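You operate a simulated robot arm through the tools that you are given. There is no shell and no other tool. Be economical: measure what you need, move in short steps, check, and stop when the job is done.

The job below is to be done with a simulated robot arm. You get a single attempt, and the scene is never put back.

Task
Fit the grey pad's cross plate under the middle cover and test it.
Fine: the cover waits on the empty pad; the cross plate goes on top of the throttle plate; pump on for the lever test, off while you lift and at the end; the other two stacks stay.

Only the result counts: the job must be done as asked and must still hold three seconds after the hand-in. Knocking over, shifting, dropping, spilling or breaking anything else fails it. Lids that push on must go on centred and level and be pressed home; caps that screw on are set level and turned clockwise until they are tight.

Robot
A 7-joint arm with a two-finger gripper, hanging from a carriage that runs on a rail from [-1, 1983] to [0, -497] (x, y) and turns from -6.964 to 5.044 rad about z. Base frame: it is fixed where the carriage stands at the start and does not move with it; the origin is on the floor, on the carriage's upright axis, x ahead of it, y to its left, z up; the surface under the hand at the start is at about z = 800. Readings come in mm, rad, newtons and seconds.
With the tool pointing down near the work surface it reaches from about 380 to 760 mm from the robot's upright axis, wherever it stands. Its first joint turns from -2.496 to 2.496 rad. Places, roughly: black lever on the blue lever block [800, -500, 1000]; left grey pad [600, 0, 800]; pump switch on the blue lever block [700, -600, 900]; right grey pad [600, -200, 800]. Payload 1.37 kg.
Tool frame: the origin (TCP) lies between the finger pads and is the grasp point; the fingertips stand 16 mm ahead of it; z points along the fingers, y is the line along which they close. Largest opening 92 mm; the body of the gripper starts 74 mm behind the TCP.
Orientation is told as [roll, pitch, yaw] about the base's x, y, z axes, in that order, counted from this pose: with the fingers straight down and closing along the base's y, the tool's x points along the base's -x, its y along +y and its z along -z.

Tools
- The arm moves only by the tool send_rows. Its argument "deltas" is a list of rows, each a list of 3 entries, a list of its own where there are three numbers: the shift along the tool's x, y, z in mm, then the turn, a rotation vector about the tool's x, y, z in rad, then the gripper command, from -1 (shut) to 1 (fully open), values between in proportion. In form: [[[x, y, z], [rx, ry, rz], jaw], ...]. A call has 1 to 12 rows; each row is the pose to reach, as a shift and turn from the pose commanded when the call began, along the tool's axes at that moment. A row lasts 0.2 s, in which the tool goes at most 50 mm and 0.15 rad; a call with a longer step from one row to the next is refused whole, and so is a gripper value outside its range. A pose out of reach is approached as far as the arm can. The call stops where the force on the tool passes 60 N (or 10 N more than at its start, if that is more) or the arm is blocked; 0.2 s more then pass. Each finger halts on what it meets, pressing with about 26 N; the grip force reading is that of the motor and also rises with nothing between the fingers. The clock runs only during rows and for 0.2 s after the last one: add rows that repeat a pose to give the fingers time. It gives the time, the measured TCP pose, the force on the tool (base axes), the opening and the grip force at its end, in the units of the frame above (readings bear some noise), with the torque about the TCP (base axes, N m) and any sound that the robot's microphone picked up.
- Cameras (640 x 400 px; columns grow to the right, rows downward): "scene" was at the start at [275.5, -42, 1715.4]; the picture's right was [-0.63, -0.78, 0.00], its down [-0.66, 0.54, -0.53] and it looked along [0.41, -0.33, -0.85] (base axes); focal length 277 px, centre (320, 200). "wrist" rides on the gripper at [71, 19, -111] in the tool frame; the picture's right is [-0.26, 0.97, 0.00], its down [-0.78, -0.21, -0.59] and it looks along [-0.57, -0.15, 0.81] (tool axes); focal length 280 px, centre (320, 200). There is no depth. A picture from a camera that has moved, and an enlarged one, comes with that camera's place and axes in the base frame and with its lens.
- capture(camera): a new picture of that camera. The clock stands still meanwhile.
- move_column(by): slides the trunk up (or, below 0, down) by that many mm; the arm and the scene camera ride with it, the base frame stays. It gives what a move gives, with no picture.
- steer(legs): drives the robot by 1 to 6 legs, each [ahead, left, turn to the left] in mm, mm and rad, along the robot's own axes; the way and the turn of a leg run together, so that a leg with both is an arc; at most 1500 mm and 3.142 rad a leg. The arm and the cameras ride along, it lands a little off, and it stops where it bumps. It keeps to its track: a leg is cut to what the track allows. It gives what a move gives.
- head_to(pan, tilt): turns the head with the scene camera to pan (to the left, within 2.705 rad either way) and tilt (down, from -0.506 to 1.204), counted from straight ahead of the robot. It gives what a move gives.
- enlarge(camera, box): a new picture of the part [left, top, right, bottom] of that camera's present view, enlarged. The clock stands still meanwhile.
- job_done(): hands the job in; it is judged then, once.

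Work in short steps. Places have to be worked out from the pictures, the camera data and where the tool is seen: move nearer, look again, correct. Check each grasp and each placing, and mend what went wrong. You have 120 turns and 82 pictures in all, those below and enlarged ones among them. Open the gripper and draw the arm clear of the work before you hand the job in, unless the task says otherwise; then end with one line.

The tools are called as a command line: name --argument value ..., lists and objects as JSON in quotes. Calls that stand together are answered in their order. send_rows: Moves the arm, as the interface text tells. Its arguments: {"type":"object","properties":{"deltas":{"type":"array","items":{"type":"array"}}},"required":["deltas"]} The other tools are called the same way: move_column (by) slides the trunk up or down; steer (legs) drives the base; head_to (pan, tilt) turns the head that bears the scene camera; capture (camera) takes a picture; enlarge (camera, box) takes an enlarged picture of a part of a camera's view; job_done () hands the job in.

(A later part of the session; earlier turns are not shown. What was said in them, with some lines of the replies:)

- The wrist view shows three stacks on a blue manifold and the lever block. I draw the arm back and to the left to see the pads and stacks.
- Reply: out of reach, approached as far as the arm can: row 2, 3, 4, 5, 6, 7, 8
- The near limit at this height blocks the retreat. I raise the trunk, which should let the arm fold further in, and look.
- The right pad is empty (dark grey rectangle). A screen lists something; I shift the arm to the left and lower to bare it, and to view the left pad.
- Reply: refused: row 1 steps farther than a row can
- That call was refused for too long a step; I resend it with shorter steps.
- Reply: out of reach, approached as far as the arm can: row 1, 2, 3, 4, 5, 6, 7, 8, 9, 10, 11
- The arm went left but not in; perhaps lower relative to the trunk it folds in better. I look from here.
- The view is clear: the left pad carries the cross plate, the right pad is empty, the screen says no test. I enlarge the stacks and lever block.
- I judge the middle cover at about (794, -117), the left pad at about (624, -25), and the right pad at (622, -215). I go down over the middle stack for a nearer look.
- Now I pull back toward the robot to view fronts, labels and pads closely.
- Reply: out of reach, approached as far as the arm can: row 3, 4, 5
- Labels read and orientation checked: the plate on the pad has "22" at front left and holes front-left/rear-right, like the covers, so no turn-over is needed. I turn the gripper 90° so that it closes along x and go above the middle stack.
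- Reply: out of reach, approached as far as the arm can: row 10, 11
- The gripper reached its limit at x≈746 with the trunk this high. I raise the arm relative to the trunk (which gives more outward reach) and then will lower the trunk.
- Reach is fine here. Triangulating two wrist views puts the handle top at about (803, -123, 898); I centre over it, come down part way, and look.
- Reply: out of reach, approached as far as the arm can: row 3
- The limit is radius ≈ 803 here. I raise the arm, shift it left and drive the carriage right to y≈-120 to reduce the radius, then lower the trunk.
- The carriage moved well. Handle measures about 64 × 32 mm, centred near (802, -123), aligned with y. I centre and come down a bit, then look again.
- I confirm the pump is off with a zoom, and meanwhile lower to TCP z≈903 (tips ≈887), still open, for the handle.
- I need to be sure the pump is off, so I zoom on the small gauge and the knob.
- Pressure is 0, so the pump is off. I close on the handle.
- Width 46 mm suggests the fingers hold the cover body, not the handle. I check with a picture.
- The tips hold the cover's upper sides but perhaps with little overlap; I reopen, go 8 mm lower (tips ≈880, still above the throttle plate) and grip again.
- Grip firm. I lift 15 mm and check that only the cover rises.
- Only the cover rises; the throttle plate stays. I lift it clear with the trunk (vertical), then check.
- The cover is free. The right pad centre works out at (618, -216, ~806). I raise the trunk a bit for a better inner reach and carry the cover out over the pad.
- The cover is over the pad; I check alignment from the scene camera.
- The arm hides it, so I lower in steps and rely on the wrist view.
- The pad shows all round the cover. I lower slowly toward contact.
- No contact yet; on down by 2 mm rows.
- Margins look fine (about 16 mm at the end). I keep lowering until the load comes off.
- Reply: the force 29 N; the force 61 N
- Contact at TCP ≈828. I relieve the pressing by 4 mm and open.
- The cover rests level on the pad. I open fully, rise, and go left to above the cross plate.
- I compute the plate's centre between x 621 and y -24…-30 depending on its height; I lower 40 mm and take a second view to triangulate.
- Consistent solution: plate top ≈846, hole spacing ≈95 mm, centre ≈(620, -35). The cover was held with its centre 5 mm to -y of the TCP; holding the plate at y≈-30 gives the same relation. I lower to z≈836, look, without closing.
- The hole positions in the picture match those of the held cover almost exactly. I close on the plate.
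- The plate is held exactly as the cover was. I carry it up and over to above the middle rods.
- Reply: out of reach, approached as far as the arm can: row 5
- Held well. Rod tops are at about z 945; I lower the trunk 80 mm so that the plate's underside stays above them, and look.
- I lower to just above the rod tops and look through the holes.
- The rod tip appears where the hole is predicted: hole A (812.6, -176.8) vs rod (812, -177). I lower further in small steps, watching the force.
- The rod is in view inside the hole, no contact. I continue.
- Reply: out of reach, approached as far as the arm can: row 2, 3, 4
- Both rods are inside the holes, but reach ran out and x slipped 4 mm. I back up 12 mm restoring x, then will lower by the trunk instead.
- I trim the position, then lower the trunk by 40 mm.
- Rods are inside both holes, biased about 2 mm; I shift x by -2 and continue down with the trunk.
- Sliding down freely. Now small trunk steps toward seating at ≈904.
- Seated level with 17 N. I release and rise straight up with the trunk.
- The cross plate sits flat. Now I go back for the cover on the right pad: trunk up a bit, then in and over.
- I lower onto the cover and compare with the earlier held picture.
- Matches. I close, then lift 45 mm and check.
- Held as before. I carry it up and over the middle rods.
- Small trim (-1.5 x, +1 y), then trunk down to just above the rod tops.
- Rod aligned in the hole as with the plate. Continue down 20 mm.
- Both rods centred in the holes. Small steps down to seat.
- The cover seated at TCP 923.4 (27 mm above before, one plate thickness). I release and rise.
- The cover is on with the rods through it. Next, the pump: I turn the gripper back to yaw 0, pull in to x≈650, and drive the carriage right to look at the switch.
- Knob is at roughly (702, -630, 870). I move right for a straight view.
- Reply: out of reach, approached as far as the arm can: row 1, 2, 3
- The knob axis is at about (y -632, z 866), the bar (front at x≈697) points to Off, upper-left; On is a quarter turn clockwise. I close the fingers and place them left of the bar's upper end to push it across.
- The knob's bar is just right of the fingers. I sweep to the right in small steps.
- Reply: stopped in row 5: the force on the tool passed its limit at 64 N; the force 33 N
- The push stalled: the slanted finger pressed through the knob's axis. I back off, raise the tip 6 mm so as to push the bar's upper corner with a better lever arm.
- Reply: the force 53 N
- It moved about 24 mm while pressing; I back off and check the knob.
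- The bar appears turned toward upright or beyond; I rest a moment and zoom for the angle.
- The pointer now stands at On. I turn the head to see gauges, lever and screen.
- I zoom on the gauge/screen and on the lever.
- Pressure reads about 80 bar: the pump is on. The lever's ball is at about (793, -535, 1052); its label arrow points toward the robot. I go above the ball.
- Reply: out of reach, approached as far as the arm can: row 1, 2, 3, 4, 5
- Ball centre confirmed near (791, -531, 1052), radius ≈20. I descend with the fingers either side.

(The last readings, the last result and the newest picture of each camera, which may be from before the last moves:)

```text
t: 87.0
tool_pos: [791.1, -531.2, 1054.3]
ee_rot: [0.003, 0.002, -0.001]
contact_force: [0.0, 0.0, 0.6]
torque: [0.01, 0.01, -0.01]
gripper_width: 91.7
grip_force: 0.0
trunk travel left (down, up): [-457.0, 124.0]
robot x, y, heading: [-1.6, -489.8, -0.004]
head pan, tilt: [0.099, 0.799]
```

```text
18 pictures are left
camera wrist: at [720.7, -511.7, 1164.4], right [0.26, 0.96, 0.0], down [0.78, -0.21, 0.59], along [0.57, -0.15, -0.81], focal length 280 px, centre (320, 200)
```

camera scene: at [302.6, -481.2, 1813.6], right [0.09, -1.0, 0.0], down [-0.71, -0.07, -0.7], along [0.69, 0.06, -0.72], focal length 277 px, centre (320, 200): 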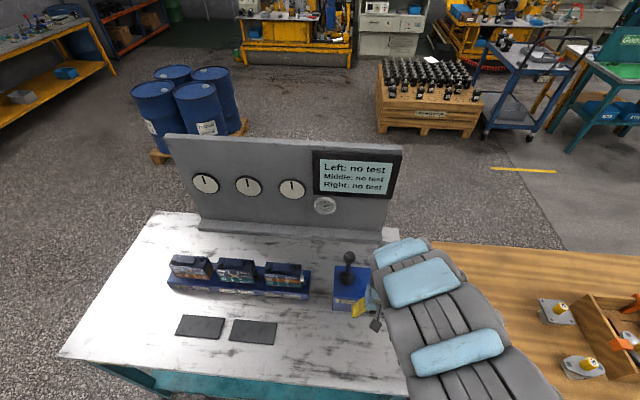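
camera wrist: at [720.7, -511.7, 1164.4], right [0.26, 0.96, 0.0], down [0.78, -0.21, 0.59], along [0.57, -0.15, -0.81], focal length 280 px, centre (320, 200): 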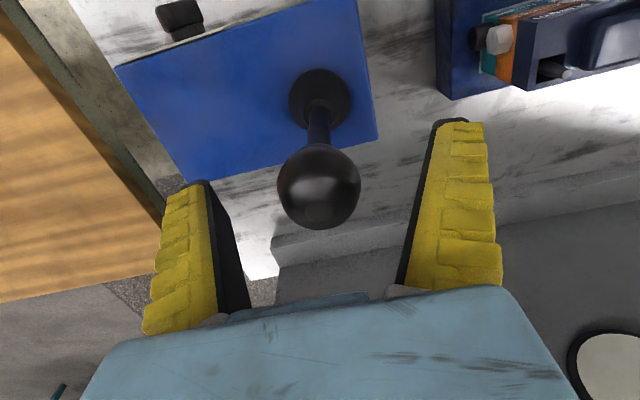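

The ball is centred between the fingers. I close on it and pull toward the robot along an arc.

send_rows --deltas '[[[0, 0, 0], [0, 0, 0], 0], [[0, 0, 0], [0, 0, 0], -1], [[0, 0, 0], [0, 0, 0], -1], [[0, 0, 0], [0, 0, 0], -1], [[8, 0, 0], [0, 0, 0], -1], [[15, 0, 1], [0, 0, 0], -1], [[22, 0, 2], [0, 0, 0], -1], [[29, 0, 3], [0, 0, 0], -1], [[36, 0, 4.5], [0, 0, 0], -1], [[43, 0, 6.5], [0, 0, 0], -1]]'

capture --camera "scene"

```text
t: 89.2
tool_pos: [748.2, -531.0, 1047.0]
ee_rot: [0.005, 0.001, -0.001]
contact_force: [8.9, -0.9, -6.6]
torque: [0.01, -0.7, 0.0]
gripper_width: 35.8
grip_force: 28.1
trunk travel left (down, up): [-457.0, 124.0]
robot x, y, heading: [1.5, -488.7, -0.006]
head pan, tilt: [0.099, 0.799]
```

```text
17 pictures are left
camera scene: at [303.0, -481.1, 1813.9], right [0.09, -1.0, 0.0], down [-0.71, -0.07, -0.7], along [0.69, 0.06, -0.72], focal length 277 px, centre (320, 200)
```

scene: 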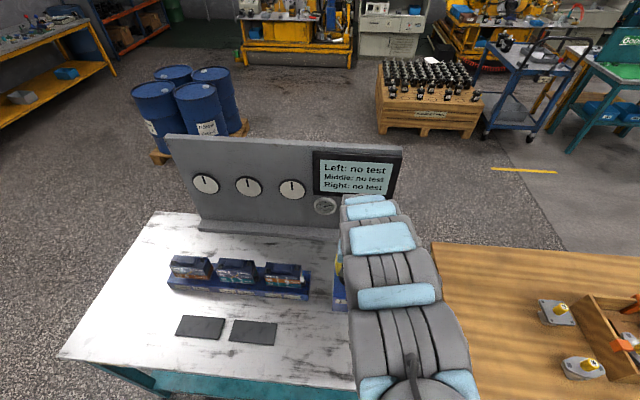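

Still no test at 43 mm of travel with 9 N; I pull on further.

send_rows --deltas '[[[7, 0, 2.5], [0, 0, 0], -1], [[14, 0, 5], [0, 0, 0], -1], [[21, 0, 8], [0, 0, 0], -1], [[28, 0, 12], [0, 0, 0], -1]]'

enlarge --camera "scene" --box '[160, 130, 410, 300]'

```text
t: 90.2
tool_pos: [728.1, -531.5, 1039.5]
ee_rot: [0.003, -0.01, -0.001]
contact_force: [29.9, 1.6, -2.6]
torque: [-0.02, -0.44, 0.05]
gripper_width: 34.8
grip_force: 28.2
trunk travel left (down, up): [-457.0, 124.0]
robot x, y, heading: [2.1, -486.7, -0.006]
head pan, tilt: [0.099, 0.799]
```

```text
2.35 times, centred on (285, 215) of scene
camera zoom: at [304.4, -481.0, 1815.0], right [0.09, -1.0, 0.0], down [-0.71, -0.07, -0.7], along [0.7, 0.07, -0.71], focal length 652 px, centre (402, 165)
```

zoom: 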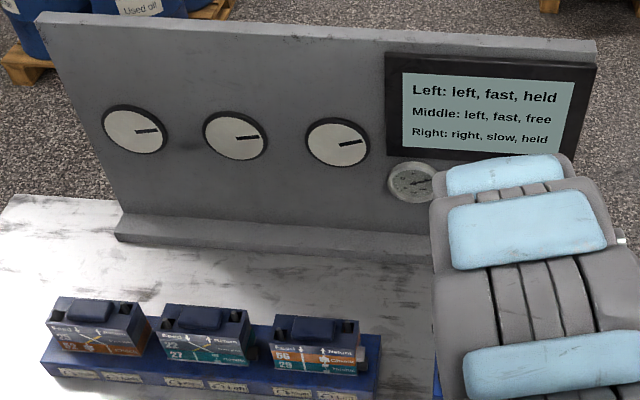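

The test registered: "Middle: left, fast, free", all three needles moved. I guide the lever back upright and release it.

send_rows --deltas '[[[-10, 0, -5], [0, 0, 0], -1], [[-20, 0, -9], [0, 0, 0], -1], [[-30, 0, -13], [0, 0, 0], -1], [[-42, 0, -15.5], [0, 0, 0], -1], [[-56, 0, -17.5], [0, 0, 0], -1], [[-71, 0, -18.5], [0, 0, 0], -1], [[-71, 0, -18.5], [0, 0, 0], -0.2], [[-71, 0, -18.5], [0, 0, 0], 0.6], [[-71, 0, -18.5], [0, 0, 0], 1], [[-71, 0, -18.5], [0, 0, 0], 1]]'

capture --camera "wrist"

```text
t: 92.3
tool_pos: [789.9, -531.8, 1053.0]
ee_rot: [0.004, 0.001, -0.002]
contact_force: [-0.7, -0.2, -0.3]
torque: [-0.01, -0.01, -0.02]
gripper_width: 92.1
grip_force: 0.1
trunk travel left (down, up): [-457.0, 124.0]
robot x, y, heading: [-1.0, -489.8, -0.009]
head pan, tilt: [0.099, 0.799]
```

```text
15 pictures are left
camera wrist: at [720.9, -513.0, 1163.9], right [0.26, 0.96, 0.0], down [0.78, -0.21, 0.59], along [0.57, -0.15, -0.81], focal length 280 px, centre (320, 200)
```

wrist: 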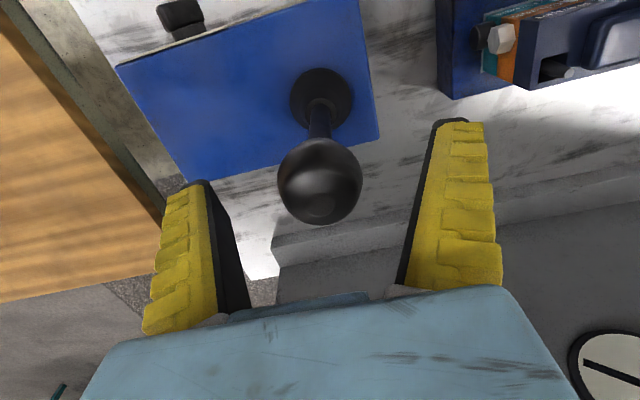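

The lever stands upright. I rise clear, then go to the right side of the knob to push it back to Off.

send_rows --deltas '[[[0, 0, -45], [0, 0, 0], 1], [[0, 0, -85], [0, 0, 0], 1], [[20, -35, -88], [0, 0, 0], 1], [[40, -70, -85], [0, 0, 0], 1], [[60, -100, -60], [0, 0, 0], 0], [[80, -120, -25], [0, 0, 0], -1], [[95, -140, 15], [0, 0, 0], -1], [[99, -149, 60], [0, 0, 0], -1], [[99, -149, 105], [0, 0, 0], -1], [[99, -149, 140], [0, 0, 0], -1], [[99, -149, 154], [0, 0, 0], -1], [[99, -149, 154], [0, 0, 0], -1]]'

capture --camera "wrist"

```text
t: 95.0
tool_pos: [692.9, -681.1, 898.1]
ee_rot: [0.002, 0.003, 0.0]
contact_force: [-0.7, 0.3, 0.6]
torque: [-0.02, 0.0, 0.0]
gripper_width: 0.1
grip_force: 26.0
trunk travel left (down, up): [-457.0, 124.0]
robot x, y, heading: [1.8, -489.6, -0.008]
head pan, tilt: [0.099, 0.799]
```

```text
14 pictures are left
camera wrist: at [621.9, -661.4, 1009.2], right [0.26, 0.96, 0.0], down [0.78, -0.21, 0.59], along [0.57, -0.15, -0.81], focal length 280 px, centre (320, 200)
```

wrist: 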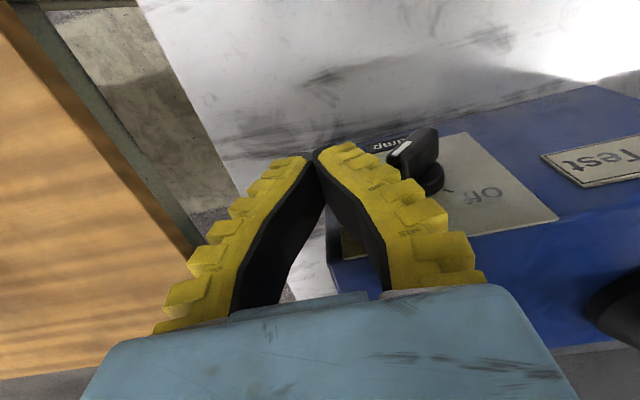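

The bar is just left of the fingers. I sweep left.

send_rows --deltas '[[[0, 6, 1], [0, 0, 0], -1], [[0, 12, 1], [0, 0, 0], -1], [[0, 18, 1], [0, 0, 0], -1], [[0, 24, 1], [0, 0, 0], -1], [[0, 29, 1], [0, 0, 0], -1], [[0, 34, 1], [0, 0, 0], -1], [[0, 38, 1], [0, 0, 0], -1], [[0, 41, 1], [0, 0, 0], -1]]'

```text
t: 96.8
tool_pos: [693.7, -637.3, 898.6]
ee_rot: [0.003, -0.001, 0.003]
contact_force: [-10.1, 0.5, 28.8]
torque: [0.36, -0.15, 0.14]
gripper_width: 0.0
grip_force: 25.4
trunk travel left (down, up): [-457.0, 124.0]
robot x, y, heading: [-3.3, -485.0, -0.009]
head pan, tilt: [0.099, 0.799]
```

The force is vertical: the finger may be riding on the bar's end. I lift, move back, and look.

send_rows --deltas '[[[0, -3, -10], [0, 0, 0], -1], [[10, -3, -40], [0, 0, 0], 0], [[30, 0, -70], [0, 0, 0], 1], [[55, 5, -95], [0, 0, 0], 1]]'

capture --camera "wrist"

capture --camera "scene"

```text
t: 97.8
tool_pos: [645.9, -655.7, 999.3]
ee_rot: [0.016, -0.013, -0.068]
contact_force: [-2.7, 2.0, -1.0]
torque: [-0.3, -0.2, 0.05]
gripper_width: 91.7
grip_force: 0.1
trunk travel left (down, up): [-457.0, 124.0]
robot x, y, heading: [0.9, -490.7, -0.005]
head pan, tilt: [0.099, 0.799]
```

```text
13 pictures are left
camera wrist: at [575.5, -632.8, 1108.0], right [0.33, 0.95, 0.02], down [0.75, -0.27, 0.6], along [0.57, -0.18, -0.8], focal length 280 px, centre (320, 200)
```

wrist: 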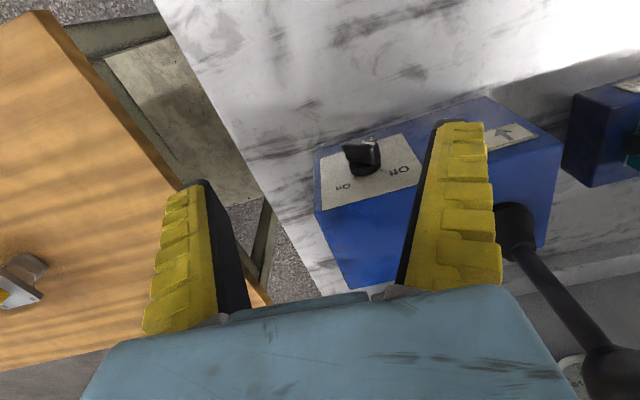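

```text
12 pictures are left
camera scene: at [302.4, -482.2, 1813.4], right [0.09, -1.0, 0.0], down [-0.71, -0.07, -0.7], along [0.69, 0.06, -0.72], focal length 277 px, centre (320, 200)
```

scene: 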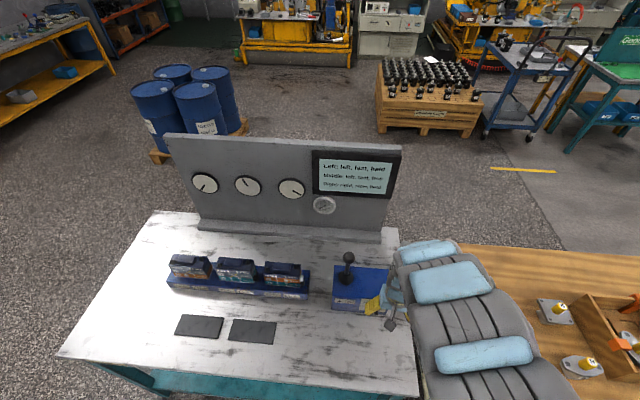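

I zoom on the knob and the gauge.

enlarge --camera "wrist" --box '[310, 110, 440, 210]'

enlarge --camera "scene" --box '[270, 145, 400, 225]'

```text
4.00 times, centred on (375, 160) of wrist
camera zoom: at [575.5, -632.8, 1108.0], right [0.33, 0.95, 0.02], down [0.75, -0.27, 0.6], along [0.57, -0.18, -0.8], focal length 1122 px, centre (100, 360)
```

zoom: 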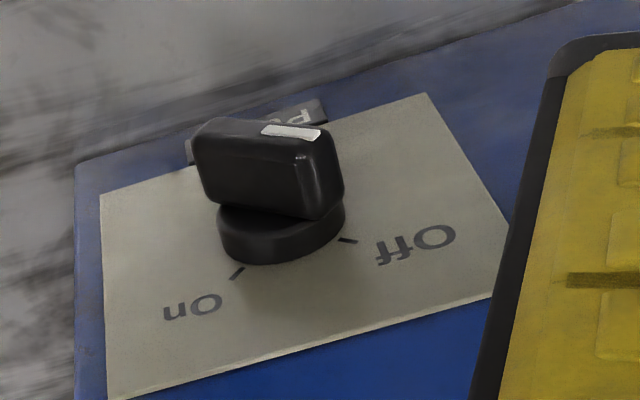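

```text
4.92 times, centred on (335, 185) of scene
camera zoom: at [302.4, -482.2, 1813.4], right [0.09, -1.0, 0.0], down [-0.71, -0.07, -0.7], along [0.69, 0.06, -0.72], focal length 1365 px, centre (246, 274)
```

zoom: 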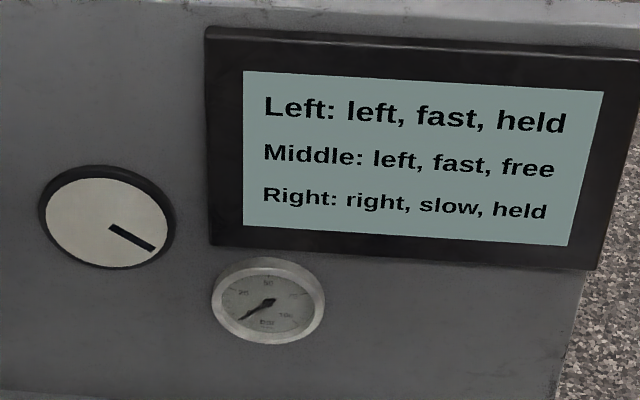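

Pump is off (0 bar, knob at Off) and the test result is shown. I raise the arm clear and take a last look at the stacks.

send_rows --deltas '[[[0, 0, -30], [0, 0, 0], 1], [[0, 0, -60], [0, 0, 0], 1], [[-10, 0, -90], [0, 0, 0], 1], [[-10, 0, -90], [0, 0, 0], 1]]'

move_column --by 100

enlarge --camera "scene" --box '[160, 220, 400, 350]'

```text
t: 98.8
tool_pos: [681.4, -643.9, 1067.0]
ee_rot: [0.002, 0.006, -0.002]
contact_force: [0.3, -0.2, 0.0]
torque: [0.02, 0.01, -0.03]
gripper_width: 91.8
grip_force: 0.2
out of reach, approached as far as the arm can: row 1, 2, 3, 4
trunk travel left (down, up): [-457.0, 124.0]
robot x, y, heading: [0.5, -490.3, -0.007]
head pan, tilt: [0.099, 0.799]
```

```text
t: 100.1
tool_pos: [681.3, -643.9, 1165.9]
ee_rot: [0.004, 0.007, -0.003]
contact_force: [-0.1, 0.2, 0.7]
torque: [-0.03, 0.0, 0.0]
gripper_width: 91.7
grip_force: 0.1
trunk travel left (down, up): [-557.0, 24.0]
robot x, y, heading: [-0.1, -487.7, -0.003]
head pan, tilt: [0.099, 0.799]
```

```text
2.67 times, centred on (280, 285) of scene
camera zoom: at [302.6, -481.1, 1913.6], right [0.09, -1.0, 0.0], down [-0.71, -0.07, -0.7], along [0.69, 0.06, -0.72], focal length 739 px, centre (427, -27)
```

zoom: 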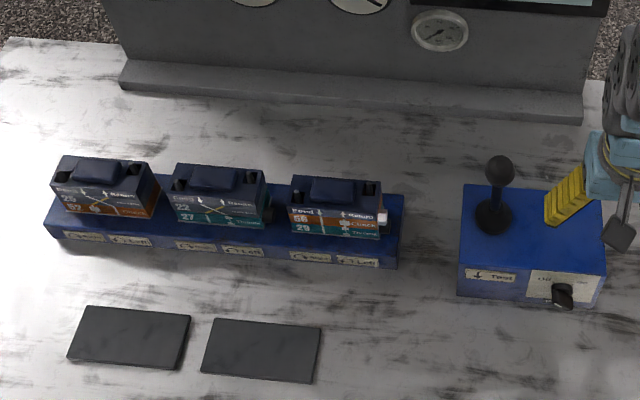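

All three stacks stand square and level, both pads are empty, the lever is upright, the pump is off and the arm is clear. I hand in.

job_done

```text
The job is handed in.
```

The cross plate is on top of the throttle plate under the middle cover, and I've handed the job in. The lever test showed "Middle: left, fast, free", and the pump is off again at 0 bar.
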